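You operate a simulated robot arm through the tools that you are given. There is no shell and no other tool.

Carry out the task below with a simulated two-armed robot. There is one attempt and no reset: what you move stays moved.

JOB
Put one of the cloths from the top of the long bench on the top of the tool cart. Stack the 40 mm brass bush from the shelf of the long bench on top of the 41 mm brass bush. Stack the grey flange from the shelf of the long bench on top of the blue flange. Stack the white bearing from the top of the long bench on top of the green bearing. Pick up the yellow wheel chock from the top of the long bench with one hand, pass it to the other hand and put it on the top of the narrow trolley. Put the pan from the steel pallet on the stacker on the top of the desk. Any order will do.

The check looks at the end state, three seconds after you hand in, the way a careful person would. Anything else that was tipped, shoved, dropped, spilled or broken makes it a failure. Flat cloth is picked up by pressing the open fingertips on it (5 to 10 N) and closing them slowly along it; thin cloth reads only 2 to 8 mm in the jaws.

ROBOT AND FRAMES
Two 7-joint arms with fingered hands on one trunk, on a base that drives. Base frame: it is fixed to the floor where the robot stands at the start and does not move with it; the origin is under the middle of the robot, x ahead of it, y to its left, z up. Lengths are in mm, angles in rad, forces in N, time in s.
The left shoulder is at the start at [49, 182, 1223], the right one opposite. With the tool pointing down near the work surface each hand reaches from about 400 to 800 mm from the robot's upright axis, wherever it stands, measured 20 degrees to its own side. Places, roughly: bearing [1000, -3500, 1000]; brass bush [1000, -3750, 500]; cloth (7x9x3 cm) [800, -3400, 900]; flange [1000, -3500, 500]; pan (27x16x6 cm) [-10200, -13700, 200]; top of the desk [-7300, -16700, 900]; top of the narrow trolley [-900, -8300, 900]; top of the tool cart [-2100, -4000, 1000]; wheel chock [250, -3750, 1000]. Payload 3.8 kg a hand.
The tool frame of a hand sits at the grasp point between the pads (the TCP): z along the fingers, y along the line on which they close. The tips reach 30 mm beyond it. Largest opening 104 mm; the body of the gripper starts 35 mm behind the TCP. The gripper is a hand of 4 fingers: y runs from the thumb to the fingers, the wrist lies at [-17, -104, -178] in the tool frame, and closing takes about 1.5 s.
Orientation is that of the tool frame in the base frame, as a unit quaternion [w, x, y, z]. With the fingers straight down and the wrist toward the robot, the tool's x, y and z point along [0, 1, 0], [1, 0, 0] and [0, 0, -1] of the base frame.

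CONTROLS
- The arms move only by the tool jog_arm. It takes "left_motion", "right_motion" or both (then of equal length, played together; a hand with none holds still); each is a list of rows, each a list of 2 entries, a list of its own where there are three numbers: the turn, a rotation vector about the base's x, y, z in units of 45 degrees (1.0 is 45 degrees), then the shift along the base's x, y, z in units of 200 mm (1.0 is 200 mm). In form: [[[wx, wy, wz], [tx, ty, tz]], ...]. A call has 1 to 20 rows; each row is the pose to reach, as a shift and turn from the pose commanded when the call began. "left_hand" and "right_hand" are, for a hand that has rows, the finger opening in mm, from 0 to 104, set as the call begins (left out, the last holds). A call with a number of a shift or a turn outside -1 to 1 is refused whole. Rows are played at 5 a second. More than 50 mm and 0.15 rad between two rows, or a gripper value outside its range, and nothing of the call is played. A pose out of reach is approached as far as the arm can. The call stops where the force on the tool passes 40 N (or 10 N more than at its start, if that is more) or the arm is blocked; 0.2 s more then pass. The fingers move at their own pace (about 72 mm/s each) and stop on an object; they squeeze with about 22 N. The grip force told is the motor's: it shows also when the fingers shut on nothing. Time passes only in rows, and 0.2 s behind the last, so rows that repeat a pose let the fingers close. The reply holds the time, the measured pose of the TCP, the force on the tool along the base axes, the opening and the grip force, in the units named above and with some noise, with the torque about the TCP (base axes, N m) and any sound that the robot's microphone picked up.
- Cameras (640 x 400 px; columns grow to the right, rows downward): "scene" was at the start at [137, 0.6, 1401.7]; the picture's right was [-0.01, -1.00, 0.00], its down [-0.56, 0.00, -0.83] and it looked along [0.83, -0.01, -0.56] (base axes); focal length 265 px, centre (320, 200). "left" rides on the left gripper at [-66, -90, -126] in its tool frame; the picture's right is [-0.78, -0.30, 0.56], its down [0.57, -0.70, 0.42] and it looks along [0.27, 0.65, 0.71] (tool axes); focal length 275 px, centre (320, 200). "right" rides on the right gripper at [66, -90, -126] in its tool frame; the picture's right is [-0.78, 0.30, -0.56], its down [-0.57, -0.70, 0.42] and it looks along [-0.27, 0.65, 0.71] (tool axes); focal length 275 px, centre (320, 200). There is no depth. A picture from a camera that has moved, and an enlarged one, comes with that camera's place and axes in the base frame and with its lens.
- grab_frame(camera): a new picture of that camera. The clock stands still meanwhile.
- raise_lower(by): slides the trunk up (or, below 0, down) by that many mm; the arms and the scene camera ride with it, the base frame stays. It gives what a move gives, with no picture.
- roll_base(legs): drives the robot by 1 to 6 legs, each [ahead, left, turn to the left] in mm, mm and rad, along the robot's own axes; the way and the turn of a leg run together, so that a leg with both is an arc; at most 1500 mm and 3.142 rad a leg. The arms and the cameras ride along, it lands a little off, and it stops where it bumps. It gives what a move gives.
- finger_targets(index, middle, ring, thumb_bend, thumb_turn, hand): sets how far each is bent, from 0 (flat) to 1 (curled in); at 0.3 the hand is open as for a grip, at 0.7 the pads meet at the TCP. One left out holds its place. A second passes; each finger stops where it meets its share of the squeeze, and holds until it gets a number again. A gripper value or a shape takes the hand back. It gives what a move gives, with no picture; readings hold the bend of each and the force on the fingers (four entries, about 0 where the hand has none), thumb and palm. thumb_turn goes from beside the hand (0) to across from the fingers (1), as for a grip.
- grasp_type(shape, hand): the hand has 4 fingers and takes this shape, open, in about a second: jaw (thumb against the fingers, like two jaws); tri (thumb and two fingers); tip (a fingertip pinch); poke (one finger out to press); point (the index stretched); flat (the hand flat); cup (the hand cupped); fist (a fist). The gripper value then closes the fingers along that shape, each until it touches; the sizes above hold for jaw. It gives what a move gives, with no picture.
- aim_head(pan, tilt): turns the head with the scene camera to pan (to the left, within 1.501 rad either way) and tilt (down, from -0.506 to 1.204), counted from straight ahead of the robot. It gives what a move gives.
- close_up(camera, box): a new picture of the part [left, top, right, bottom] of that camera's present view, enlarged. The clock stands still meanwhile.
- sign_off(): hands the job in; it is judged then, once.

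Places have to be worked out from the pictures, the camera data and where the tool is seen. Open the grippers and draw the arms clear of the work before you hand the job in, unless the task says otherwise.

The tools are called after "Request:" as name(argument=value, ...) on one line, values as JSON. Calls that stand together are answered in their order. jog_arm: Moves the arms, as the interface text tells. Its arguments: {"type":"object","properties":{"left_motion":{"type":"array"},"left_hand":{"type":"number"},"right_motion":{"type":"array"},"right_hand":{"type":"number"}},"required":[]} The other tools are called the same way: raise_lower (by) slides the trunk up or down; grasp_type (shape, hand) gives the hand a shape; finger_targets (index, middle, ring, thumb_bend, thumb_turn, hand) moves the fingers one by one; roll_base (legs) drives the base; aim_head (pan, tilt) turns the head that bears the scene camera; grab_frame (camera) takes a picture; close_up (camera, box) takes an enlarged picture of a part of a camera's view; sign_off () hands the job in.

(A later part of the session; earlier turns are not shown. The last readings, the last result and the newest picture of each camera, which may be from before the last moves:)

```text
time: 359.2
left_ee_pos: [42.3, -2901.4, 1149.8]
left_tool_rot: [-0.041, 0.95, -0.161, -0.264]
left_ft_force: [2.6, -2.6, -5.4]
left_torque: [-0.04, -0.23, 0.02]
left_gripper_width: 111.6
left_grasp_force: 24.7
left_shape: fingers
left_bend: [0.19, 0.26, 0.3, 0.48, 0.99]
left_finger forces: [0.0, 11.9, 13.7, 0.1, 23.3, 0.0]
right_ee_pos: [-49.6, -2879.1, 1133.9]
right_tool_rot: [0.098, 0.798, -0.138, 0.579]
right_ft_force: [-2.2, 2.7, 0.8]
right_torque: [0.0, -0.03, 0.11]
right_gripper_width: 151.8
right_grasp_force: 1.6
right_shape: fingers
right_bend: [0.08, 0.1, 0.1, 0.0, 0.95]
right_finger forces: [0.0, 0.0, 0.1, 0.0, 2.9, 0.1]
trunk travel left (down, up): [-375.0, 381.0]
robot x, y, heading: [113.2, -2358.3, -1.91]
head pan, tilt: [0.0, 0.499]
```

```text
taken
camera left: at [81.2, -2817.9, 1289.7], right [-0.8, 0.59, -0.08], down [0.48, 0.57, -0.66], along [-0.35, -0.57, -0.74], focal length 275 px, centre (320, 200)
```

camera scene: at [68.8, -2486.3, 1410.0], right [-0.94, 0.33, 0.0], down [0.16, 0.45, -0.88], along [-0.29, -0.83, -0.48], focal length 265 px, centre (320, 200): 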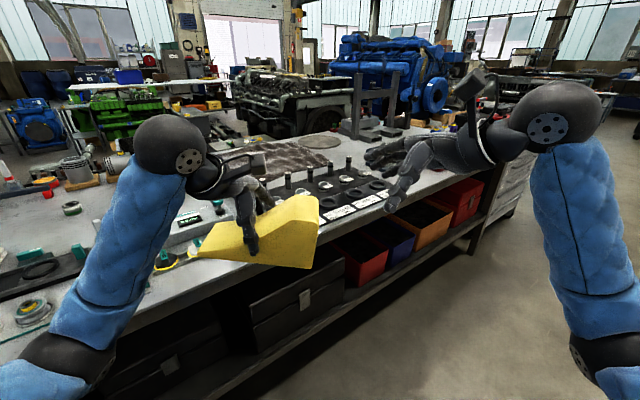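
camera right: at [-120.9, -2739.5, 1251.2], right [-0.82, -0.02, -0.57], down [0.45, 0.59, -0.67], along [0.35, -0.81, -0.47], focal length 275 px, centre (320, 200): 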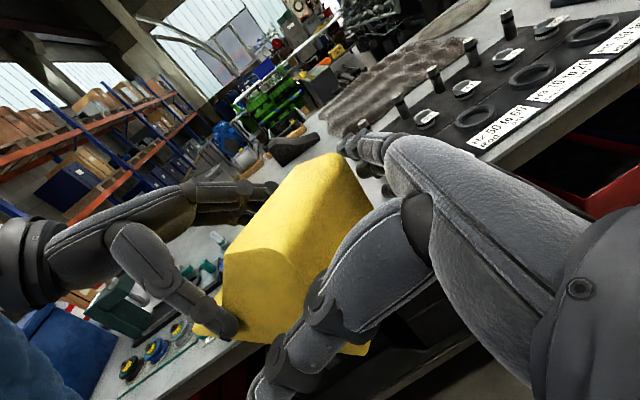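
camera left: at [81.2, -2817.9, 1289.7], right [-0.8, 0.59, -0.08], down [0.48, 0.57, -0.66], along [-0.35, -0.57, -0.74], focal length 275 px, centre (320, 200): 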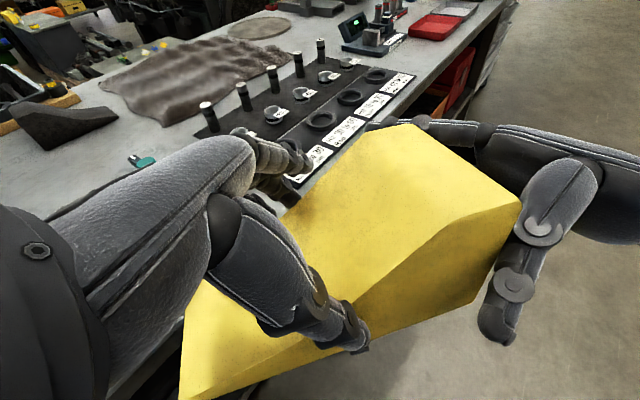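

The hand straddles the chock with only a light thumb touch. I go 8 mm deeper while easing 4 mm nearer, then close the right hand.

Request:
jog_arm(right_motion=[[[0, 0, 0], [0.007, 0.019, 0]], [[0, 0, 0], [0.044, 0.006, -0.013]]])

Request:
finger_targets(hand="right", index=0.6, middle=0.6, ring=0.6, thumb_bend=0.6, thumb_turn=1.0)

Request:
grab_frame(camera="left")

Request:
close_up(camera="scene", box=[190, 130, 400, 290])

```text
time: 359.8
left_ee_pos: [44.6, -2902.0, 1149.1]
left_tool_rot: [-0.042, 0.951, -0.157, -0.264]
left_ft_force: [11.8, -4.8, -7.5]
left_torque: [-0.08, -0.35, 0.32]
left_gripper_width: 112.2
left_grasp_force: 24.8
left_shape: fingers
left_bend: [0.19, 0.26, 0.3, 0.48, 1.0]
left_finger forces: [0.0, 12.1, 14.5, 0.1, 23.3, 0.0]
right_ee_pos: [-41.3, -2879.5, 1131.8]
right_tool_rot: [0.099, 0.797, -0.138, 0.579]
right_ft_force: [-11.4, 5.5, 1.5]
right_torque: [-0.09, -0.21, -0.14]
right_gripper_width: 153.3
right_grasp_force: 5.1
right_shape: fingers
right_bend: [0.07, 0.1, 0.1, 0.0, 0.95]
right_finger forces: [5.3, 0.0, 0.0, 0.0, 5.2, 0.0]
trunk travel left (down, up): [-375.0, 381.0]
robot x, y, heading: [114.0, -2359.2, -1.909]
head pan, tilt: [0.0, 0.499]
```

```text
time: 360.8
left_ee_pos: [44.4, -2901.7, 1149.7]
left_tool_rot: [-0.04, 0.951, -0.158, -0.264]
left_ft_force: [22.1, -15.1, -7.2]
left_torque: [0.3, -0.62, 0.95]
left_gripper_width: 111.4
left_grasp_force: 23.2
left_shape: fingers
left_bend: [0.19, 0.26, 0.3, 0.49, 1.0]
left_finger forces: [0.0, 13.5, 14.6, 0.1, 18.9, 0.0]
right_ee_pos: [-40.7, -2877.4, 1132.0]
right_tool_rot: [0.099, 0.797, -0.137, 0.58]
right_ft_force: [-21.6, 14.4, 1.4]
right_torque: [-0.57, -0.08, -0.24]
right_gripper_width: 129.6
right_grasp_force: 48.7
right_shape: fingers
right_bend: [0.06, 0.32, 0.3, 0.49, 0.95]
right_finger forces: [15.5, 12.8, 14.4, 0.1, 54.8, 0.1]
trunk travel left (down, up): [-375.0, 381.0]
robot x, y, heading: [116.7, -2357.2, -1.908]
head pan, tilt: [0.0, 0.499]
```

```text
taken
camera left: at [81.3, -2818.7, 1289.6], right [-0.81, 0.59, -0.08], down [0.48, 0.57, -0.66], along [-0.34, -0.57, -0.74], focal length 275 px, centre (320, 200)
```

left: 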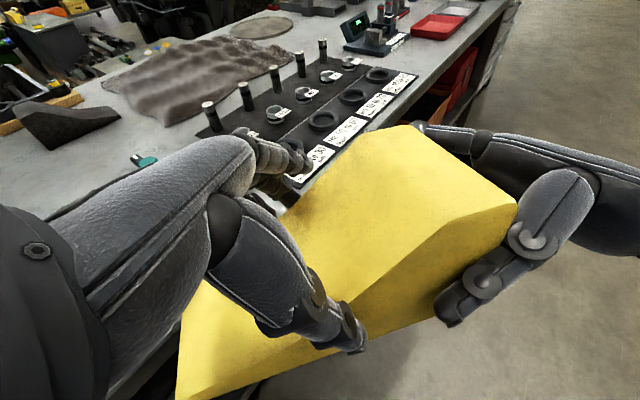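

```text
2.50 times, centred on (295, 210) of scene
camera zoom: at [68.9, -2486.3, 1410.1], right [-0.94, 0.33, 0.0], down [0.16, 0.45, -0.88], along [-0.29, -0.83, -0.48], focal length 662 px, centre (382, 175)
```

zoom: 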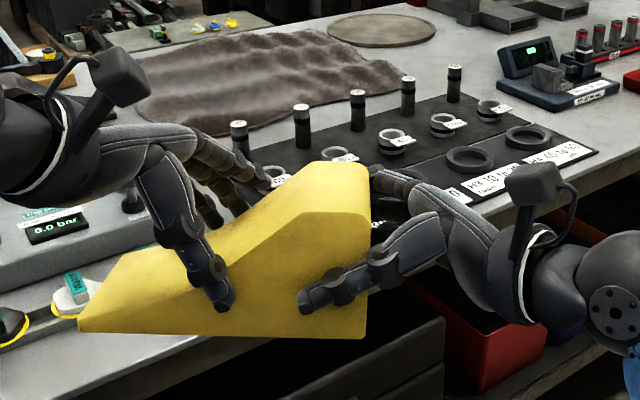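

The right hand has it too (thumb 55 N against middle/ring). I open the left hand.

Request:
finger_targets(hand="left", index=0.1, middle=0.1, ring=0.1, thumb_bend=0.0, thumb_turn=1.0)

Request:
close_up(camera="scene", box=[190, 130, 400, 290])

Request:
grab_frame(camera="left")

```text
time: 361.8
left_ee_pos: [42.2, -2901.7, 1149.5]
left_tool_rot: [-0.041, 0.95, -0.161, -0.265]
left_ft_force: [-0.2, 0.5, -0.8]
left_torque: [-0.02, -0.02, 0.01]
left_gripper_width: 148.6
left_grasp_force: 0.0
left_shape: fingers
left_bend: [0.1, 0.1, 0.1, 0.0, 0.95]
left_finger forces: [0.0, 0.0, 0.0, 0.0, 0.0, 0.0]
right_ee_pos: [-39.2, -2878.0, 1130.8]
right_tool_rot: [0.097, 0.798, -0.137, 0.58]
right_ft_force: [-0.5, -1.0, -1.0]
right_torque: [0.08, 0.3, -0.01]
right_gripper_width: 126.6
right_grasp_force: 38.8
right_shape: fingers
right_bend: [0.08, 0.33, 0.3, 0.5, 0.94]
right_finger forces: [9.1, 14.7, 14.1, 0.1, 40.3, 0.0]
trunk travel left (down, up): [-375.0, 381.0]
robot x, y, heading: [115.3, -2352.2, -1.916]
head pan, tilt: [0.0, 0.499]
```

```text
2.50 times, centred on (295, 210) of scene
camera zoom: at [68.9, -2486.3, 1410.1], right [-0.94, 0.33, 0.0], down [0.16, 0.45, -0.88], along [-0.29, -0.83, -0.48], focal length 662 px, centre (382, 175)
```

zoom: 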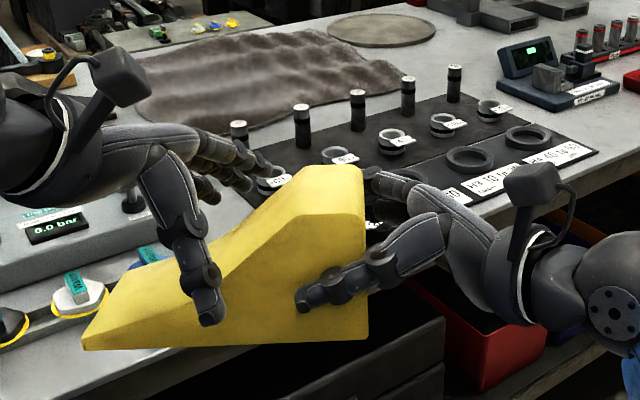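

```text
taken
camera left: at [80.8, -2817.4, 1290.0], right [-0.8, 0.59, -0.08], down [0.48, 0.57, -0.66], along [-0.35, -0.57, -0.74], focal length 275 px, centre (320, 200)
```

left: 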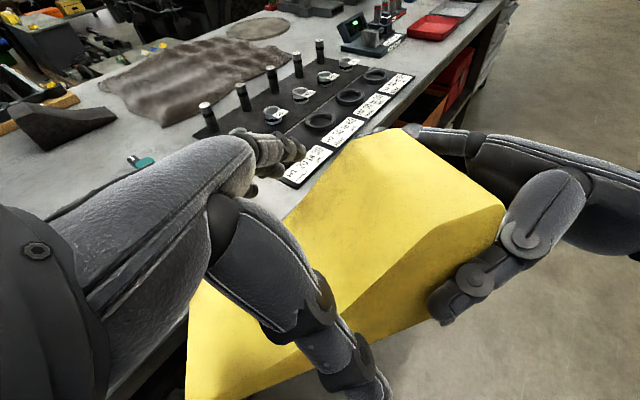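

The right hand holds the chock alone. I withdraw the left hand up and to the left along its fingers.

Request:
jog_arm(left_motion=[[[0, 0, 0], [0.09, -0.03, 0.16]], [[0, 0, 0], [0.18, -0.06, 0.32]], [[0, 0, 0], [0.27, -0.09, 0.48]], [[0, 0, 0], [0.367, -0.122, 0.643]], [[0, 0, 0], [0.55, -0.18, 0.7]]])

Request:
grab_frame(camera="scene")

Request:
grab_frame(camera="left")

```text
time: 363.0
left_ee_pos: [153.6, -2936.8, 1290.7]
left_tool_rot: [-0.041, 0.95, -0.162, -0.265]
left_ft_force: [1.0, -0.5, 0.2]
left_torque: [-0.01, 0.02, 0.04]
left_gripper_width: 148.4
left_grasp_force: 0.0
left_shape: fingers
left_bend: [0.1, 0.1, 0.1, 0.0, 0.95]
left_finger forces: [0.1, 0.1, 0.0, 0.0, 0.1, 0.0]
right_ee_pos: [-37.6, -2878.9, 1129.9]
right_tool_rot: [0.099, 0.798, -0.136, 0.578]
right_ft_force: [-0.2, -0.2, 0.6]
right_torque: [0.12, 0.28, -0.03]
right_gripper_width: 126.7
right_grasp_force: 38.7
right_shape: fingers
right_bend: [0.08, 0.33, 0.3, 0.5, 0.94]
right_finger forces: [8.9, 14.7, 14.1, 0.0, 40.2, 0.1]
trunk travel left (down, up): [-375.0, 381.0]
robot x, y, heading: [112.4, -2357.4, -1.911]
head pan, tilt: [0.0, 0.499]
```

```text
taken
camera scene: at [70.2, -2486.6, 1410.1], right [-0.94, 0.33, 0.0], down [0.16, 0.45, -0.88], along [-0.29, -0.83, -0.48], focal length 265 px, centre (320, 200)
```

scene: 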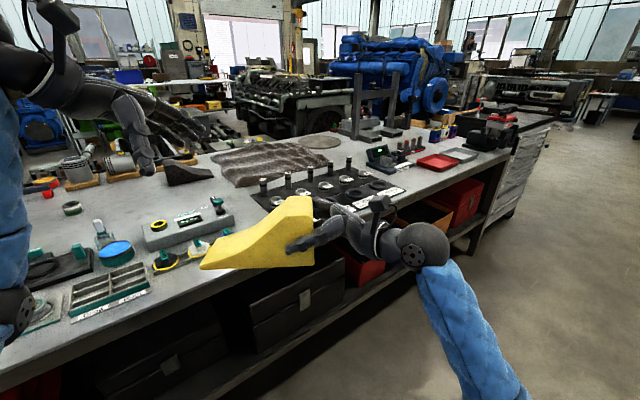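

```text
taken
camera left: at [191.6, -2854.3, 1431.2], right [-0.8, 0.59, -0.08], down [0.48, 0.57, -0.66], along [-0.35, -0.57, -0.74], focal length 275 px, centre (320, 200)
```

left: 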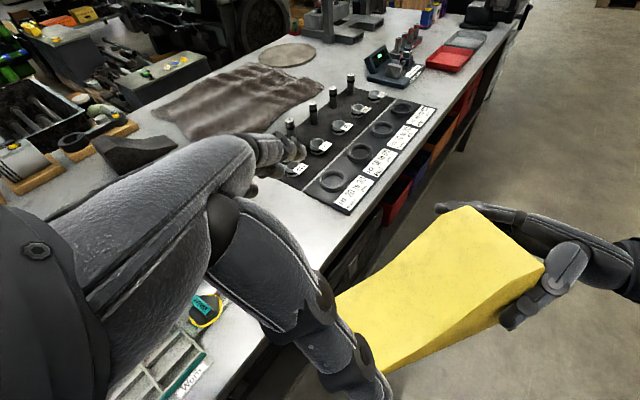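

The hand-over is done: the right hand holds the chock. Now I look toward the narrow trolley's rough place (-900,-8300), behind the engine stands.

Request:
aim_head(pan=0.17, tilt=0.2)

Request:
grab_frame(camera="scene")

Request:
close_up(camera="scene", box=[120, 130, 520, 260])

```text
time: 363.8
left_ee_pos: [151.0, -2937.2, 1290.7]
left_tool_rot: [-0.041, 0.95, -0.162, -0.265]
left_ft_force: [0.4, -0.5, 0.2]
left_torque: [0.03, 0.04, -0.01]
left_gripper_width: 148.3
left_grasp_force: 0.2
left_shape: fingers
left_bend: [0.1, 0.1, 0.1, 0.0, 0.95]
left_finger forces: [0.0, 0.1, 0.0, 0.0, 0.1, 0.0]
right_ee_pos: [-39.6, -2877.4, 1130.8]
right_tool_rot: [0.097, 0.798, -0.137, 0.579]
right_ft_force: [0.0, -0.4, -0.1]
right_torque: [0.11, 0.29, -0.03]
right_gripper_width: 126.8
right_grasp_force: 39.1
right_shape: fingers
right_bend: [0.08, 0.33, 0.3, 0.5, 0.94]
right_finger forces: [8.9, 14.7, 13.9, 0.0, 40.2, 0.0]
trunk travel left (down, up): [-375.0, 381.0]
robot x, y, heading: [114.3, -2357.1, -1.913]
head pan, tilt: [0.169, 0.201]
```

```text
taken
camera scene: at [83.6, -2492.5, 1437.7], right [-0.99, 0.17, 0.0], down [0.03, 0.2, -0.98], along [-0.17, -0.97, -0.2], focal length 265 px, centre (320, 200)
```

scene: 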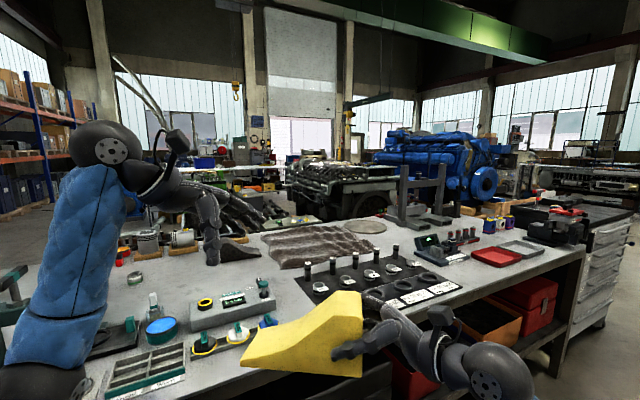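

```text
1.60 times, centred on (320, 195) of scene
camera zoom: at [83.6, -2492.5, 1437.7], right [-0.99, 0.17, 0.0], down [0.03, 0.2, -0.98], along [-0.17, -0.97, -0.2], focal length 424 px, centre (320, 208)
```

zoom: 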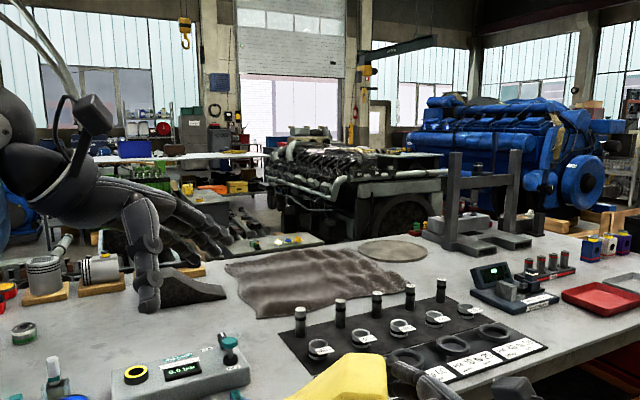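

The trolley is hidden behind the engine stand, so I'll go round the bench's left end and look from the aisle. I back up, turn to face +x, drive, then turn to face -y.

Request:
roll_base(legs=[[-200, 0, 0], [0, 0, 1.911], [1250, 0, 0], [1250, 0, 0], [0, 0, -1.571], [1000, 0, 0]])

Request:
aim_head(pan=-0.4, tilt=0.2)

Request:
grab_frame(camera="scene")

```text
time: 381.1
left_ee_pos: [3126.8, -1997.7, 1292.3]
left_tool_rot: [0.187, 0.694, 0.67, -0.187]
left_ft_force: [-24.9, -3.7, -0.4]
left_torque: [0.05, 0.46, -0.01]
left_gripper_width: 141.6
left_grasp_force: 12.5
left_shape: fingers
left_bend: [0.13, 0.13, 0.32, 0.0, 0.95]
left_finger forces: [5.3, 8.8, 10.6, 0.0, 0.1, 0.0]
right_ee_pos: [3137.6, -2196.0, 1127.8]
right_tool_rot: [-0.412, 0.578, 0.57, 0.415]
right_ft_force: [-0.1, -0.2, 0.0]
right_torque: [-0.32, 0.0, 0.01]
right_gripper_width: 125.0
right_grasp_force: 35.1
right_shape: fingers
right_bend: [0.09, 0.33, 0.3, 0.51, 0.94]
right_finger forces: [6.9, 14.3, 13.1, 0.0, 36.1, 0.1]
trunk travel left (down, up): [-375.0, 381.0]
robot x, y, heading: [2600.7, -2214.0, -0.014]
head pan, tilt: [0.169, 0.201]
stopped in leg 4: the force on the tool passed its limit at 43 N (the readings are from after the stop); the commanded pose is now the measured one
```

```text
time: 382.1
left_ee_pos: [3127.3, -1998.2, 1294.0]
left_tool_rot: [0.188, 0.692, 0.671, -0.188]
left_ft_force: [-28.6, -5.2, -1.9]
left_torque: [-0.05, 0.49, -0.12]
left_gripper_width: 140.7
left_grasp_force: 14.6
left_shape: fingers
left_bend: [0.14, 0.13, 0.32, 0.0, 0.95]
left_finger forces: [7.6, 9.8, 11.4, 0.1, 0.0, 0.0]
right_ee_pos: [3137.0, -2196.2, 1132.5]
right_tool_rot: [-0.411, 0.577, 0.569, 0.417]
right_ft_force: [0.4, -0.8, 0.7]
right_torque: [-0.32, -0.04, 0.02]
right_gripper_width: 125.2
right_grasp_force: 35.4
right_shape: fingers
right_bend: [0.09, 0.33, 0.3, 0.51, 0.94]
right_finger forces: [6.9, 14.2, 13.1, 0.1, 35.9, 0.0]
trunk travel left (down, up): [-375.0, 381.0]
robot x, y, heading: [2599.3, -2213.5, -0.015]
head pan, tilt: [-0.4, 0.201]
```

```text
taken
camera scene: at [2727.9, -2252.7, 1438.3], right [-0.4, -0.91, 0.0], down [-0.18, 0.08, -0.98], along [0.9, -0.4, -0.2], focal length 265 px, centre (320, 200)
```

scene: 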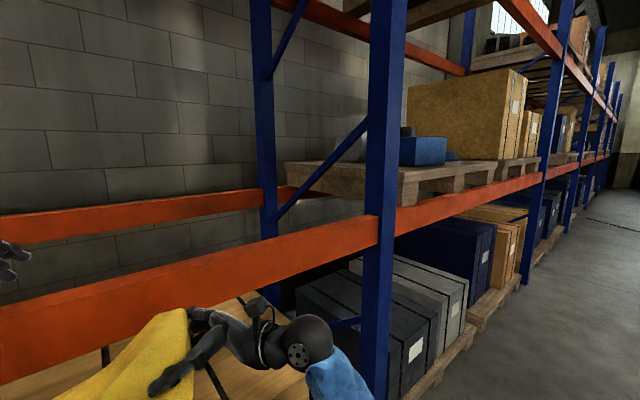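

The left hand touched the storage rack's beam; I back up 500 mm at once and check what is there.

Request:
roll_base(legs=[[-500, 0, 0]])

Request:
aim_head(pan=0.0, tilt=0.4)

Request:
grab_frame(camera="scene")

```text
time: 385.0
left_ee_pos: [2634.6, -1987.4, 1291.8]
left_tool_rot: [0.188, 0.689, 0.674, -0.188]
left_ft_force: [-0.5, 0.3, 1.0]
left_torque: [-0.04, -0.03, 0.02]
left_gripper_width: 148.4
left_grasp_force: 0.1
left_shape: fingers
left_bend: [0.1, 0.1, 0.1, 0.0, 0.95]
left_finger forces: [0.1, 0.0, 0.0, 0.0, 0.1, 0.0]
right_ee_pos: [2645.0, -2185.2, 1130.1]
right_tool_rot: [-0.414, 0.577, 0.569, 0.415]
right_ft_force: [-0.7, -0.1, -0.3]
right_torque: [-0.32, 0.03, 0.02]
right_gripper_width: 124.8
right_grasp_force: 35.6
right_shape: fingers
right_bend: [0.09, 0.33, 0.3, 0.51, 0.94]
right_finger forces: [6.9, 14.4, 13.1, 0.0, 35.9, 0.0]
trunk travel left (down, up): [-375.0, 381.0]
robot x, y, heading: [2101.0, -2208.0, -0.013]
head pan, tilt: [-0.4, 0.201]
```

```text
time: 385.9
left_ee_pos: [2635.4, -1987.1, 1292.1]
left_tool_rot: [0.188, 0.689, 0.674, -0.188]
left_ft_force: [0.0, 0.0, -0.4]
left_torque: [0.01, 0.02, 0.01]
left_gripper_width: 148.3
left_grasp_force: 0.0
left_shape: fingers
left_bend: [0.1, 0.1, 0.1, 0.0, 0.95]
left_finger forces: [0.0, 0.1, 0.0, 0.0, 0.0, 0.0]
right_ee_pos: [2645.0, -2185.0, 1128.8]
right_tool_rot: [-0.414, 0.577, 0.568, 0.416]
right_ft_force: [-0.1, -0.3, -1.1]
right_torque: [-0.32, -0.03, -0.01]
right_gripper_width: 124.8
right_grasp_force: 35.0
right_shape: fingers
right_bend: [0.09, 0.33, 0.3, 0.51, 0.94]
right_finger forces: [6.7, 14.5, 13.3, 0.1, 35.6, 0.0]
trunk travel left (down, up): [-375.0, 381.0]
robot x, y, heading: [2106.0, -2209.0, -0.015]
head pan, tilt: [0.0, 0.4]
```

```text
taken
camera scene: at [2244.2, -2207.6, 1419.3], right [-0.01, -1.0, 0.0], down [-0.39, 0.01, -0.92], along [0.92, -0.01, -0.39], focal length 265 px, centre (320, 200)
```

scene: 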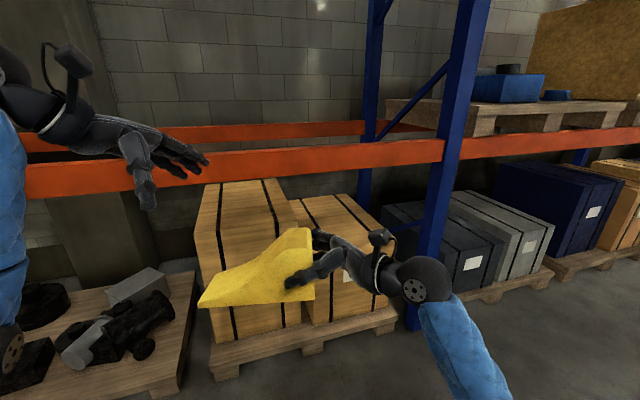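

Only the empty beam was touched; nothing moved. I turn to face -y and go down the aisle past the bench end.

Request:
roll_base(legs=[[0, 0, -1.556], [1000, 100, 0], [1200, 0, 0]])

Request:
aim_head(pan=-0.4, tilt=0.15)

Request:
grab_frame(camera="scene")

Request:
aim_head(pan=0.2, tilt=0.15)

Request:
grab_frame(camera="scene")

```text
time: 400.7
left_ee_pos: [2366.6, -4965.8, 1291.3]
left_tool_rot: [-0.002, 0.964, -0.015, -0.267]
left_ft_force: [0.1, 0.3, 0.2]
left_torque: [0.01, -0.01, -0.01]
left_gripper_width: 148.4
left_grasp_force: 0.0
left_shape: fingers
left_bend: [0.1, 0.1, 0.1, 0.0, 0.95]
left_finger forces: [0.0, 0.0, 0.0, 0.0, 0.0, 0.0]
right_ee_pos: [2168.0, -4972.9, 1129.5]
right_tool_rot: [0.003, 0.81, -0.008, 0.587]
right_ft_force: [0.9, 0.2, -0.9]
right_torque: [-0.01, 0.3, 0.03]
right_gripper_width: 123.9
right_grasp_force: 32.0
right_shape: fingers
right_bend: [0.09, 0.34, 0.3, 0.52, 0.94]
right_finger forces: [5.5, 13.9, 12.0, 0.1, 32.4, 0.0]
trunk travel left (down, up): [-375.0, 381.0]
robot x, y, heading: [2150.0, -4431.9, -1.591]
head pan, tilt: [0.0, 0.4]
```

```text
time: 401.5
left_ee_pos: [2366.8, -4966.2, 1290.5]
left_tool_rot: [-0.001, 0.964, -0.014, -0.266]
left_ft_force: [0.5, -0.1, 1.3]
left_torque: [0.01, 0.01, 0.04]
left_gripper_width: 148.7
left_grasp_force: 0.0
left_shape: fingers
left_bend: [0.1, 0.1, 0.1, 0.0, 0.95]
left_finger forces: [0.0, 0.0, 0.1, 0.1, 0.1, 0.1]
right_ee_pos: [2169.0, -4973.4, 1129.7]
right_tool_rot: [0.002, 0.811, -0.009, 0.586]
right_ft_force: [-0.9, -0.1, -0.1]
right_torque: [0.04, 0.3, 0.01]
right_gripper_width: 123.6
right_grasp_force: 31.6
right_shape: fingers
right_bend: [0.09, 0.34, 0.3, 0.52, 0.94]
right_finger forces: [5.5, 13.9, 12.2, 0.1, 32.5, 0.1]
trunk travel left (down, up): [-375.0, 381.0]
robot x, y, heading: [2151.5, -4430.8, -1.59]
head pan, tilt: [-0.4, 0.15]
```

```text
taken
camera scene: at [2112.3, -4562.0, 1442.4], right [-0.91, 0.41, 0.0], down [0.06, 0.14, -0.99], along [-0.4, -0.9, -0.15], focal length 265 px, centre (320, 200)
```

scene: 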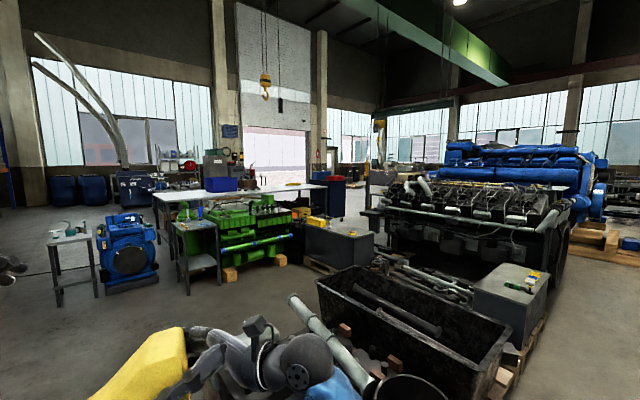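

```text
time: 402.5
left_ee_pos: [2366.2, -4965.0, 1291.9]
left_tool_rot: [-0.001, 0.964, -0.014, -0.266]
left_ft_force: [0.0, -0.4, -0.5]
left_torque: [0.01, 0.01, 0.0]
left_gripper_width: 148.5
left_grasp_force: 0.2
left_shape: fingers
left_bend: [0.1, 0.1, 0.1, 0.0, 0.95]
left_finger forces: [0.0, 0.0, 0.1, 0.0, 0.0, 0.0]
right_ee_pos: [2167.1, -4972.6, 1128.1]
right_tool_rot: [0.003, 0.81, -0.008, 0.586]
right_ft_force: [-0.4, -0.7, 0.3]
right_torque: [-0.01, 0.3, -0.01]
right_gripper_width: 123.7
right_grasp_force: 32.3
right_shape: fingers
right_bend: [0.09, 0.34, 0.3, 0.52, 0.94]
right_finger forces: [5.5, 13.9, 12.2, 0.0, 32.5, 0.1]
trunk travel left (down, up): [-375.0, 381.0]
robot x, y, heading: [2149.8, -4432.3, -1.588]
head pan, tilt: [0.201, 0.15]
```

```text
taken
camera scene: at [2166.6, -4568.5, 1442.5], right [-0.98, -0.18, 0.0], down [-0.03, 0.15, -0.99], along [0.18, -0.97, -0.15], focal length 265 px, centre (320, 200)
```

scene: 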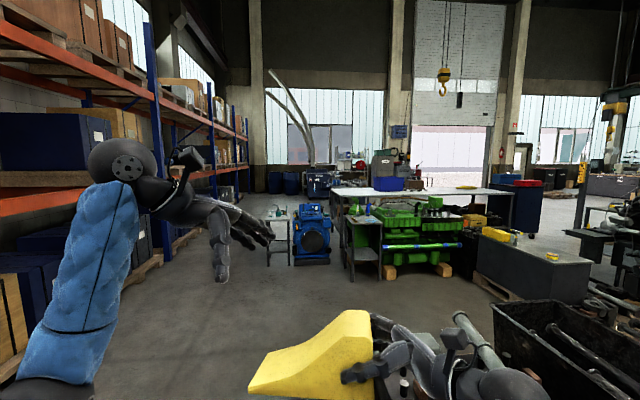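

I zoom in on where the narrow trolley should appear in the first of these views.

Request:
aim_head(pan=-0.65, tilt=0.15)

Request:
close_up(camera="scene", box=[160, 120, 420, 280])

```text
time: 403.7
left_ee_pos: [2365.5, -4965.1, 1291.5]
left_tool_rot: [-0.001, 0.964, -0.014, -0.267]
left_ft_force: [1.3, -0.3, -0.3]
left_torque: [-0.04, 0.0, -0.01]
left_gripper_width: 148.4
left_grasp_force: 0.1
left_shape: fingers
left_bend: [0.1, 0.1, 0.1, 0.0, 0.95]
left_finger forces: [0.0, 0.1, 0.0, 0.0, 0.0, 0.1]
right_ee_pos: [2168.6, -4973.8, 1129.1]
right_tool_rot: [0.003, 0.81, -0.009, 0.586]
right_ft_force: [0.6, 0.1, 0.1]
right_torque: [0.02, 0.32, 0.04]
right_gripper_width: 123.6
right_grasp_force: 32.1
right_shape: fingers
right_bend: [0.09, 0.34, 0.3, 0.52, 0.94]
right_finger forces: [5.6, 13.9, 12.2, 0.0, 32.5, 0.0]
trunk travel left (down, up): [-375.0, 381.0]
robot x, y, heading: [2150.3, -4428.1, -1.591]
head pan, tilt: [-0.649, 0.15]
```

```text
2.46 times, centred on (290, 200) of scene
camera zoom: at [2092.6, -4550.0, 1442.5], right [-0.78, 0.62, 0.0], down [0.09, 0.12, -0.99], along [-0.61, -0.78, -0.15], focal length 652 px, centre (394, 200)
```

zoom: 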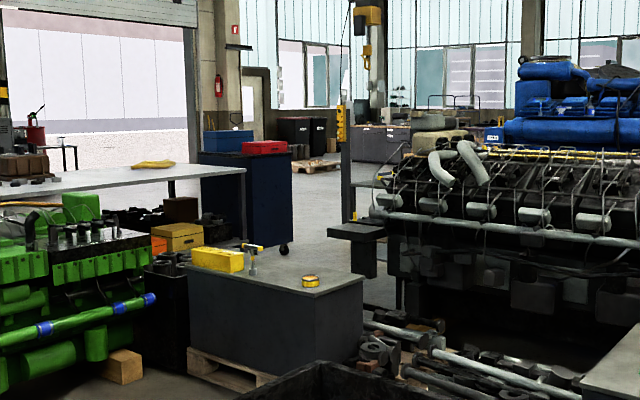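

That dark blue cabinet is too far away (y≈-10200). I raise the trunk fully for a higher vantage to find the trolley behind the engine.

Request:
raise_lower(by=375)

Request:
grab_frame(camera="scene")

Request:
close_up(camera="scene", box=[220, 120, 460, 270])

```text
time: 407.3
left_ee_pos: [2366.6, -4966.1, 1666.4]
left_tool_rot: [-0.002, 0.964, -0.015, -0.266]
left_ft_force: [0.1, -0.6, 1.2]
left_torque: [-0.03, -0.05, 0.01]
left_gripper_width: 148.5
left_grasp_force: 0.1
left_shape: fingers
left_bend: [0.1, 0.1, 0.1, 0.0, 0.95]
left_finger forces: [0.0, 0.0, 0.1, 0.0, 0.0, 0.0]
right_ee_pos: [2167.4, -4972.9, 1503.5]
right_tool_rot: [0.003, 0.81, -0.009, 0.586]
right_ft_force: [0.0, 1.5, -5.4]
right_torque: [0.0, 0.32, -0.03]
right_gripper_width: 123.8
right_grasp_force: 32.6
right_shape: fingers
right_bend: [0.09, 0.34, 0.3, 0.52, 0.94]
right_finger forces: [5.2, 14.0, 12.3, 0.1, 32.4, 0.1]
trunk travel left (down, up): [-750.0, 6.0]
robot x, y, heading: [2150.3, -4431.2, -1.588]
head pan, tilt: [-0.649, 0.15]
```

```text
taken
camera scene: at [2093.3, -4512.8, 1818.5], right [-0.78, 0.62, 0.0], down [0.09, 0.12, -0.99], along [-0.61, -0.78, -0.15], focal length 265 px, centre (320, 200)
```

scene: 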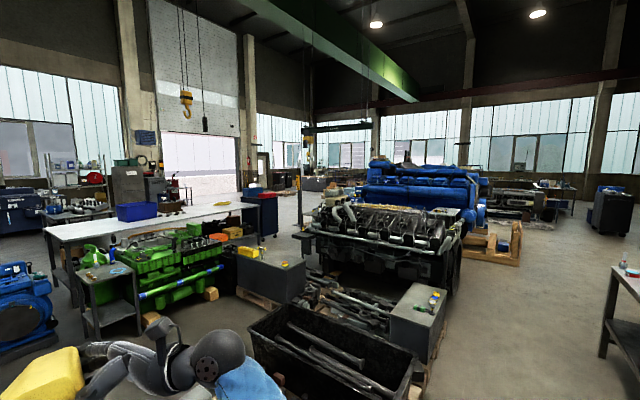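

```text
2.67 times, centred on (340, 195) of scene
camera zoom: at [2093.3, -4512.8, 1818.5], right [-0.78, 0.62, 0.0], down [0.09, 0.12, -0.99], along [-0.61, -0.78, -0.15], focal length 706 px, centre (267, 213)
```

zoom: 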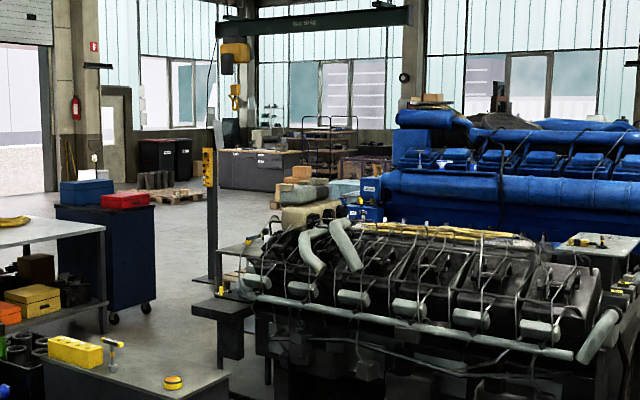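

A grey flat top shows just left-behind the engine at the predicted spot. I enlarge it.

Request:
close_up(camera="scene", box=[285, 190, 355, 250])

Request:
close_up(camera="scene", box=[420, 190, 500, 250])

```text
6.67 times, centred on (320, 220) of scene
camera zoom: at [2093.3, -4512.8, 1818.5], right [-0.78, 0.62, 0.0], down [0.09, 0.12, -0.99], along [-0.61, -0.78, -0.15], focal length 1765 px, centre (320, 67)
```

zoom: 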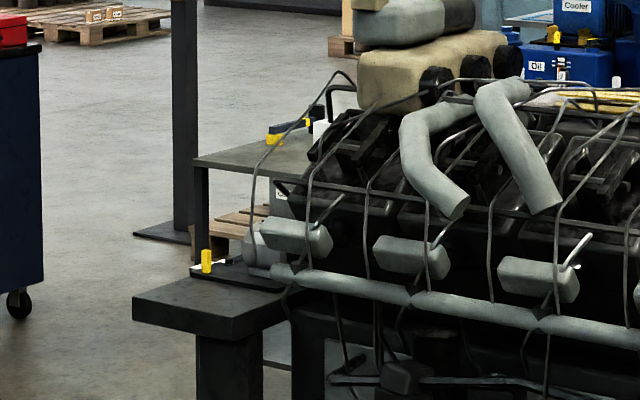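

```text
6.67 times, centred on (460, 220) of scene
camera zoom: at [2093.3, -4512.8, 1818.5], right [-0.78, 0.62, 0.0], down [0.09, 0.12, -0.99], along [-0.61, -0.78, -0.15], focal length 1765 px, centre (-613, 67)
```

zoom: 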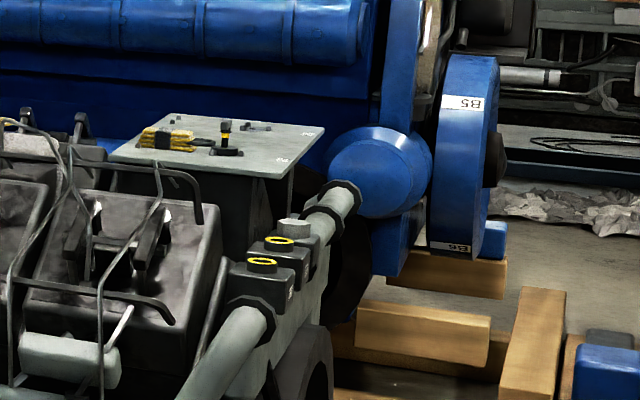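

The trolley stands behind the engine with its east end near (-420,-8225); floor around its east and south is open. I move down the aisle for a better look at the approach.

Request:
roll_base(legs=[[0, 380, 0], [1200, 0, 0], [700, 0, 0]])

Request:
aim_head(pan=-0.8, tilt=0.25)

Request:
grab_frame(camera="scene")

Request:
aim_head(pan=-0.1, tilt=0.3)

Request:
grab_frame(camera="scene")

```text
time: 418.9
left_ee_pos: [2714.0, -6886.9, 1666.4]
left_tool_rot: [-0.002, 0.964, -0.013, -0.267]
left_ft_force: [-0.1, 0.1, -0.6]
left_torque: [-0.02, -0.01, 0.02]
left_gripper_width: 148.5
left_grasp_force: 0.1
left_shape: fingers
left_bend: [0.1, 0.1, 0.1, 0.0, 0.95]
left_finger forces: [0.0, 0.1, 0.0, 0.1, 0.0, 0.1]
right_ee_pos: [2515.1, -6894.4, 1504.1]
right_tool_rot: [0.003, 0.81, -0.008, 0.586]
right_ft_force: [0.9, 0.1, -6.1]
right_torque: [0.0, 0.33, -0.03]
right_gripper_width: 123.5
right_grasp_force: 31.9
right_shape: fingers
right_bend: [0.09, 0.34, 0.3, 0.52, 0.94]
right_finger forces: [5.2, 14.0, 12.3, 0.0, 32.5, 0.1]
trunk travel left (down, up): [-750.0, 6.0]
robot x, y, heading: [2497.2, -6353.9, -1.592]
head pan, tilt: [-0.649, 0.15]
```

```text
time: 419.6
left_ee_pos: [2713.9, -6888.4, 1667.1]
left_tool_rot: [-0.001, 0.964, -0.014, -0.266]
left_ft_force: [0.8, -0.5, -0.1]
left_torque: [-0.04, -0.03, 0.0]
left_gripper_width: 148.3
left_grasp_force: 0.1
left_shape: fingers
left_bend: [0.1, 0.1, 0.1, 0.0, 0.95]
left_finger forces: [0.1, 0.0, 0.0, 0.0, 0.0, 0.0]
right_ee_pos: [2516.5, -6895.8, 1502.8]
right_tool_rot: [0.003, 0.811, -0.009, 0.586]
right_ft_force: [-0.4, -0.1, -5.4]
right_torque: [-0.02, 0.33, -0.01]
right_gripper_width: 123.1
right_grasp_force: 32.0
right_shape: fingers
right_bend: [0.09, 0.34, 0.3, 0.52, 0.94]
right_finger forces: [5.2, 13.9, 12.4, 0.1, 32.4, 0.0]
trunk travel left (down, up): [-750.0, 6.0]
robot x, y, heading: [2495.5, -6354.6, -1.594]
head pan, tilt: [-0.799, 0.25]
```

```text
taken
camera scene: at [2430.6, -6425.3, 1809.3], right [-0.68, 0.73, 0.0], down [0.18, 0.17, -0.97], along [-0.71, -0.66, -0.25], focal length 265 px, centre (320, 200)
```

scene: 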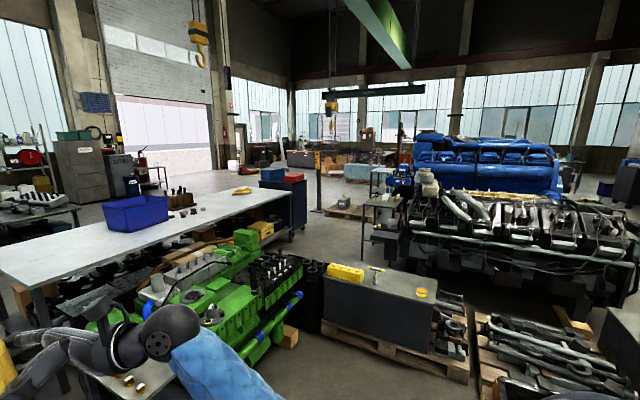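

```text
time: 420.7
left_ee_pos: [2712.5, -6886.7, 1666.8]
left_tool_rot: [-0.001, 0.964, -0.014, -0.266]
left_ft_force: [0.1, 0.0, -0.3]
left_torque: [-0.01, 0.02, 0.0]
left_gripper_width: 148.3
left_grasp_force: 0.0
left_shape: fingers
left_bend: [0.1, 0.1, 0.1, 0.0, 0.95]
left_finger forces: [0.1, 0.1, 0.0, 0.1, 0.0, 0.0]
right_ee_pos: [2516.0, -6893.7, 1504.2]
right_tool_rot: [0.003, 0.81, -0.009, 0.587]
right_ft_force: [-0.6, 0.5, -5.4]
right_torque: [0.01, 0.31, -0.02]
right_gripper_width: 123.4
right_grasp_force: 31.8
right_shape: fingers
right_bend: [0.09, 0.34, 0.3, 0.52, 0.94]
right_finger forces: [5.2, 14.0, 12.4, 0.0, 32.3, 0.0]
trunk travel left (down, up): [-750.0, 6.0]
robot x, y, heading: [2494.4, -6354.0, -1.59]
head pan, tilt: [-0.099, 0.3]
```

```text
taken
camera scene: at [2487.5, -6453.6, 1804.6], right [-0.99, 0.12, 0.0], down [0.04, 0.29, -0.96], along [-0.12, -0.95, -0.3], focal length 265 px, centre (320, 200)
```

scene: 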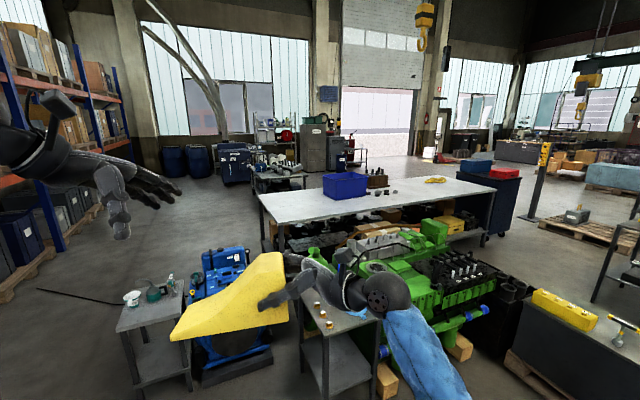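

Open floor runs round the side table and behind the long white table. I take that longer, clear route: diagonal to the rack aisle, then south.

Request:
roll_base(legs=[[700, 850, 0], [450, 850, 0], [1300, 180, 0], [1300, 50, 0]])

Request:
aim_head(pan=-0.9, tilt=0.3)

Request:
grab_frame(camera="scene")

Request:
aim_head(pan=0.0, tilt=0.3)

Request:
grab_frame(camera="scene")

```text
time: 443.3
left_ee_pos: [4601.3, -10674.9, 1666.9]
left_tool_rot: [-0.001, 0.964, -0.013, -0.266]
left_ft_force: [-1.0, -0.5, -1.1]
left_torque: [0.0, 0.01, -0.02]
left_gripper_width: 148.0
left_grasp_force: 0.1
left_shape: fingers
left_bend: [0.1, 0.1, 0.1, 0.0, 0.95]
left_finger forces: [0.0, 0.1, 0.0, 0.1, 0.0, 0.0]
right_ee_pos: [4403.3, -10683.7, 1504.2]
right_tool_rot: [0.002, 0.81, -0.008, 0.586]
right_ft_force: [-0.4, 0.2, -4.7]
right_torque: [-0.01, 0.36, 0.01]
right_gripper_width: 123.5
right_grasp_force: 31.8
right_shape: fingers
right_bend: [0.09, 0.34, 0.3, 0.52, 0.94]
right_finger forces: [4.9, 14.2, 12.4, 0.1, 32.1, 0.0]
trunk travel left (down, up): [-750.0, 6.0]
robot x, y, heading: [4382.8, -10138.8, -1.591]
head pan, tilt: [-0.099, 0.3]
```

```text
time: 444.5
left_ee_pos: [4601.4, -10674.6, 1667.1]
left_tool_rot: [-0.002, 0.964, -0.014, -0.266]
left_ft_force: [-0.2, 1.4, 0.2]
left_torque: [0.02, 0.02, 0.0]
left_gripper_width: 148.4
left_grasp_force: 0.1
left_shape: fingers
left_bend: [0.1, 0.1, 0.1, 0.0, 0.95]
left_finger forces: [0.0, 0.0, 0.0, 0.1, 0.0, 0.0]
right_ee_pos: [4403.9, -10682.9, 1503.2]
right_tool_rot: [0.003, 0.811, -0.009, 0.585]
right_ft_force: [1.2, 0.9, -5.2]
right_torque: [-0.04, 0.33, 0.0]
right_gripper_width: 123.0
right_grasp_force: 32.3
right_shape: fingers
right_bend: [0.09, 0.34, 0.3, 0.52, 0.94]
right_finger forces: [4.8, 14.1, 12.5, 0.0, 32.1, 0.0]
trunk travel left (down, up): [-750.0, 6.0]
robot x, y, heading: [4382.9, -10141.7, -1.594]
head pan, tilt: [-0.901, 0.3]
```

```text
taken
camera scene: at [4310.9, -10206.2, 1804.6], right [-0.61, 0.79, 0.0], down [0.23, 0.18, -0.96], along [-0.76, -0.58, -0.3], focal length 265 px, centre (320, 200)
```

scene: 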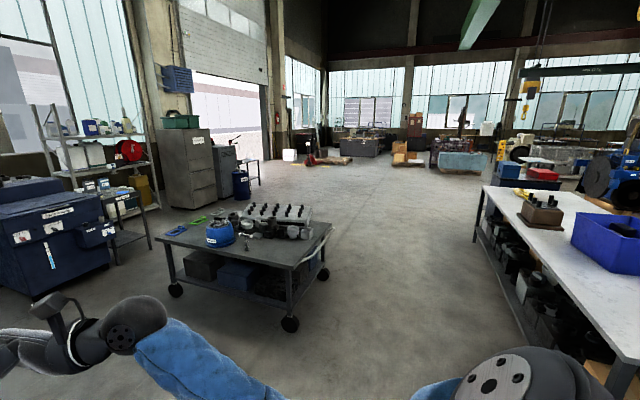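

```text
time: 445.7
left_ee_pos: [4600.9, -10675.9, 1667.4]
left_tool_rot: [0.0, 0.964, -0.013, -0.266]
left_ft_force: [0.2, 0.1, 0.3]
left_torque: [0.03, -0.03, -0.01]
left_gripper_width: 148.4
left_grasp_force: 0.0
left_shape: fingers
left_bend: [0.1, 0.1, 0.1, 0.0, 0.95]
left_finger forces: [0.1, 0.0, 0.1, 0.1, 0.1, 0.1]
right_ee_pos: [4403.4, -10681.9, 1504.5]
right_tool_rot: [0.003, 0.81, -0.008, 0.586]
right_ft_force: [-0.1, 0.2, -5.5]
right_torque: [0.02, 0.32, 0.02]
right_gripper_width: 123.2
right_grasp_force: 31.9
right_shape: fingers
right_bend: [0.09, 0.34, 0.3, 0.52, 0.94]
right_finger forces: [4.9, 14.1, 12.4, 0.0, 32.1, 0.0]
trunk travel left (down, up): [-750.0, 6.0]
robot x, y, heading: [4385.1, -10139.0, -1.595]
head pan, tilt: [0.0, 0.3]
```

```text
taken
camera scene: at [4383.3, -10243.0, 1804.6], right [-1.0, 0.02, 0.0], down [0.01, 0.3, -0.96], along [-0.02, -0.95, -0.3], focal length 265 px, centre (320, 200)
```

scene: 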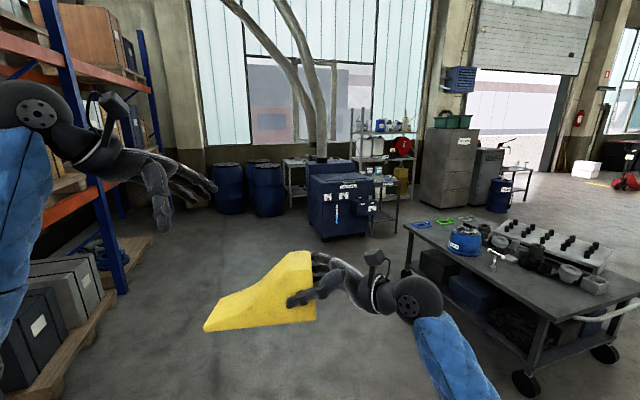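

The way west between the grey cart and the white table is ~1.9 m wide. I turn right and drive along it.

Request:
roll_base(legs=[[0, 0, -1.214], [1345, 0, 0], [1345, 0, 0], [1345, 0, 0], [1300, 0, 0]])

Request:
aim_head(pan=-1.0, tilt=0.3)

Request:
grab_frame(camera="scene")

Request:
aim_head(pan=-0.2, tilt=0.3)

Request:
grab_frame(camera="scene")

```text
time: 474.4
left_ee_pos: [-1170.9, -12132.9, 1667.7]
left_tool_rot: [-0.158, 0.768, -0.582, -0.214]
left_ft_force: [-0.2, -0.4, 0.1]
left_torque: [0.02, 0.0, 0.01]
left_gripper_width: 148.6
left_grasp_force: 0.1
left_shape: fingers
left_bend: [0.1, 0.1, 0.1, 0.0, 0.95]
left_finger forces: [0.0, 0.0, 0.0, 0.1, 0.1, 0.0]
right_ee_pos: [-1238.1, -11946.5, 1503.4]
right_tool_rot: [0.347, 0.649, -0.486, 0.471]
right_ft_force: [-0.3, 0.4, -5.5]
right_torque: [0.32, 0.09, -0.03]
right_gripper_width: 122.4
right_grasp_force: 29.7
right_shape: fingers
right_bend: [0.1, 0.34, 0.3, 0.53, 0.94]
right_finger forces: [3.9, 13.6, 11.9, 0.0, 30.1, 0.1]
trunk travel left (down, up): [-750.0, 6.0]
robot x, y, heading: [-727.0, -11766.6, -2.858]
head pan, tilt: [0.0, 0.3]
```

```text
time: 475.6
left_ee_pos: [-1170.9, -12133.5, 1667.0]
left_tool_rot: [-0.159, 0.769, -0.582, -0.214]
left_ft_force: [0.4, -0.3, -0.1]
left_torque: [0.04, -0.01, 0.0]
left_gripper_width: 148.1
left_grasp_force: 0.1
left_shape: fingers
left_bend: [0.1, 0.1, 0.1, 0.0, 0.95]
left_finger forces: [0.0, 0.0, 0.1, 0.0, 0.0, 0.0]
right_ee_pos: [-1238.7, -11947.4, 1504.5]
right_tool_rot: [0.349, 0.648, -0.486, 0.471]
right_ft_force: [-0.7, -0.1, -4.7]
right_torque: [0.31, 0.11, 0.03]
right_gripper_width: 122.3
right_grasp_force: 30.1
right_shape: fingers
right_bend: [0.1, 0.34, 0.3, 0.53, 0.94]
right_finger forces: [4.0, 13.9, 12.1, 0.0, 30.2, 0.0]
trunk travel left (down, up): [-750.0, 6.0]
robot x, y, heading: [-727.7, -11766.0, -2.86]
head pan, tilt: [-1.0, 0.3]
```

```text
taken
camera scene: at [-806.1, -11707.8, 1804.6], right [0.66, 0.75, 0.0], down [0.22, -0.19, -0.96], along [-0.72, 0.63, -0.3], focal length 265 px, centre (320, 200)
```

scene: 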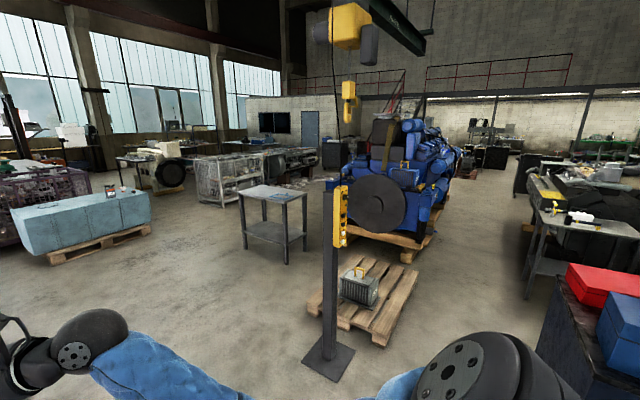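

```text
time: 476.8
left_ee_pos: [-1171.3, -12134.1, 1666.5]
left_tool_rot: [-0.159, 0.768, -0.582, -0.215]
left_ft_force: [0.2, 0.5, 0.1]
left_torque: [0.04, 0.04, 0.0]
left_gripper_width: 148.6
left_grasp_force: 0.1
left_shape: fingers
left_bend: [0.1, 0.1, 0.1, 0.0, 0.95]
left_finger forces: [0.0, 0.0, 0.1, 0.0, 0.0, 0.0]
right_ee_pos: [-1239.0, -11947.8, 1504.0]
right_tool_rot: [0.349, 0.648, -0.486, 0.471]
right_ft_force: [0.7, -0.3, -6.0]
right_torque: [0.28, 0.09, 0.02]
right_gripper_width: 122.2
right_grasp_force: 30.0
right_shape: fingers
right_bend: [0.1, 0.34, 0.3, 0.53, 0.94]
right_finger forces: [4.0, 13.8, 12.1, 0.0, 30.3, 0.1]
trunk travel left (down, up): [-750.0, 6.0]
robot x, y, heading: [-725.2, -11765.9, -2.858]
head pan, tilt: [-0.201, 0.3]
```

```text
taken
camera scene: at [-828.6, -11776.7, 1804.6], right [-0.08, 1.0, 0.0], down [0.3, 0.02, -0.96], along [-0.95, -0.08, -0.3], focal length 265 px, centre (320, 200)
```

scene: 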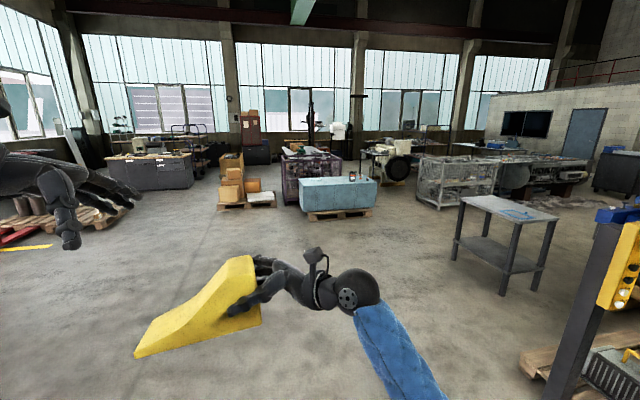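

The trolley is the two-tier grey table near (-950,-8500) with a bottle on it, next to the engine. I turn north and go to the corridor between crane-post pallet and blue cabinet.

Request:
roll_base(legs=[[0, 0, -1.854], [0, 608, 0], [900, 0, 0]])

Request:
aim_head(pan=0.0, tilt=0.4)

Request:
grab_frame(camera="scene")

```text
time: 489.1
left_ee_pos: [-1490.9, -10295.7, 1668.1]
left_tool_rot: [0.267, 0.025, 0.963, -0.005]
left_ft_force: [0.0, -0.2, 0.6]
left_torque: [0.03, -0.06, -0.02]
left_gripper_width: 148.4
left_grasp_force: 0.1
left_shape: fingers
left_bend: [0.1, 0.1, 0.1, 0.0, 0.95]
left_finger forces: [0.0, 0.0, 0.0, 0.1, 0.1, 0.1]
right_ee_pos: [-1293.2, -10290.7, 1504.2]
right_tool_rot: [-0.586, 0.016, 0.81, 0.009]
right_ft_force: [-0.8, -0.3, -4.7]
right_torque: [-0.03, -0.33, 0.01]
right_gripper_width: 121.2
right_grasp_force: 28.6
right_shape: fingers
right_bend: [0.1, 0.34, 0.3, 0.53, 0.94]
right_finger forces: [3.3, 13.5, 11.5, 0.0, 28.5, 0.0]
trunk travel left (down, up): [-750.0, 6.0]
robot x, y, heading: [-1285.4, -10830.1, 1.528]
head pan, tilt: [-0.201, 0.3]
```

```text
time: 489.8
left_ee_pos: [-1490.7, -10294.3, 1667.5]
left_tool_rot: [0.266, 0.024, 0.964, -0.004]
left_ft_force: [-0.3, 0.1, 0.6]
left_torque: [0.0, -0.02, -0.01]
left_gripper_width: 148.5
left_grasp_force: 0.1
left_shape: fingers
left_bend: [0.1, 0.1, 0.1, 0.0, 0.95]
left_finger forces: [0.0, 0.0, 0.0, 0.1, 0.0, 0.0]
right_ee_pos: [-1293.1, -10290.7, 1503.3]
right_tool_rot: [-0.585, 0.017, 0.811, 0.008]
right_ft_force: [0.0, 0.1, -6.2]
right_torque: [0.03, -0.32, -0.01]
right_gripper_width: 121.3
right_grasp_force: 28.2
right_shape: fingers
right_bend: [0.1, 0.34, 0.3, 0.53, 0.94]
right_finger forces: [3.3, 13.4, 11.8, 0.0, 28.7, 0.0]
trunk travel left (down, up): [-750.0, 6.0]
robot x, y, heading: [-1285.8, -10832.7, 1.527]
head pan, tilt: [0.0, 0.4]
```

```text
taken
camera scene: at [-1281.4, -10728.5, 1795.3], right [1.0, -0.04, 0.0], down [-0.02, -0.39, -0.92], along [0.04, 0.92, -0.39], focal length 265 px, centre (320, 200)
```

scene: 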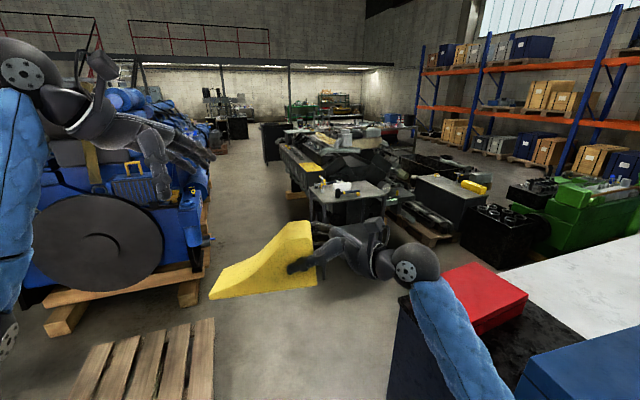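

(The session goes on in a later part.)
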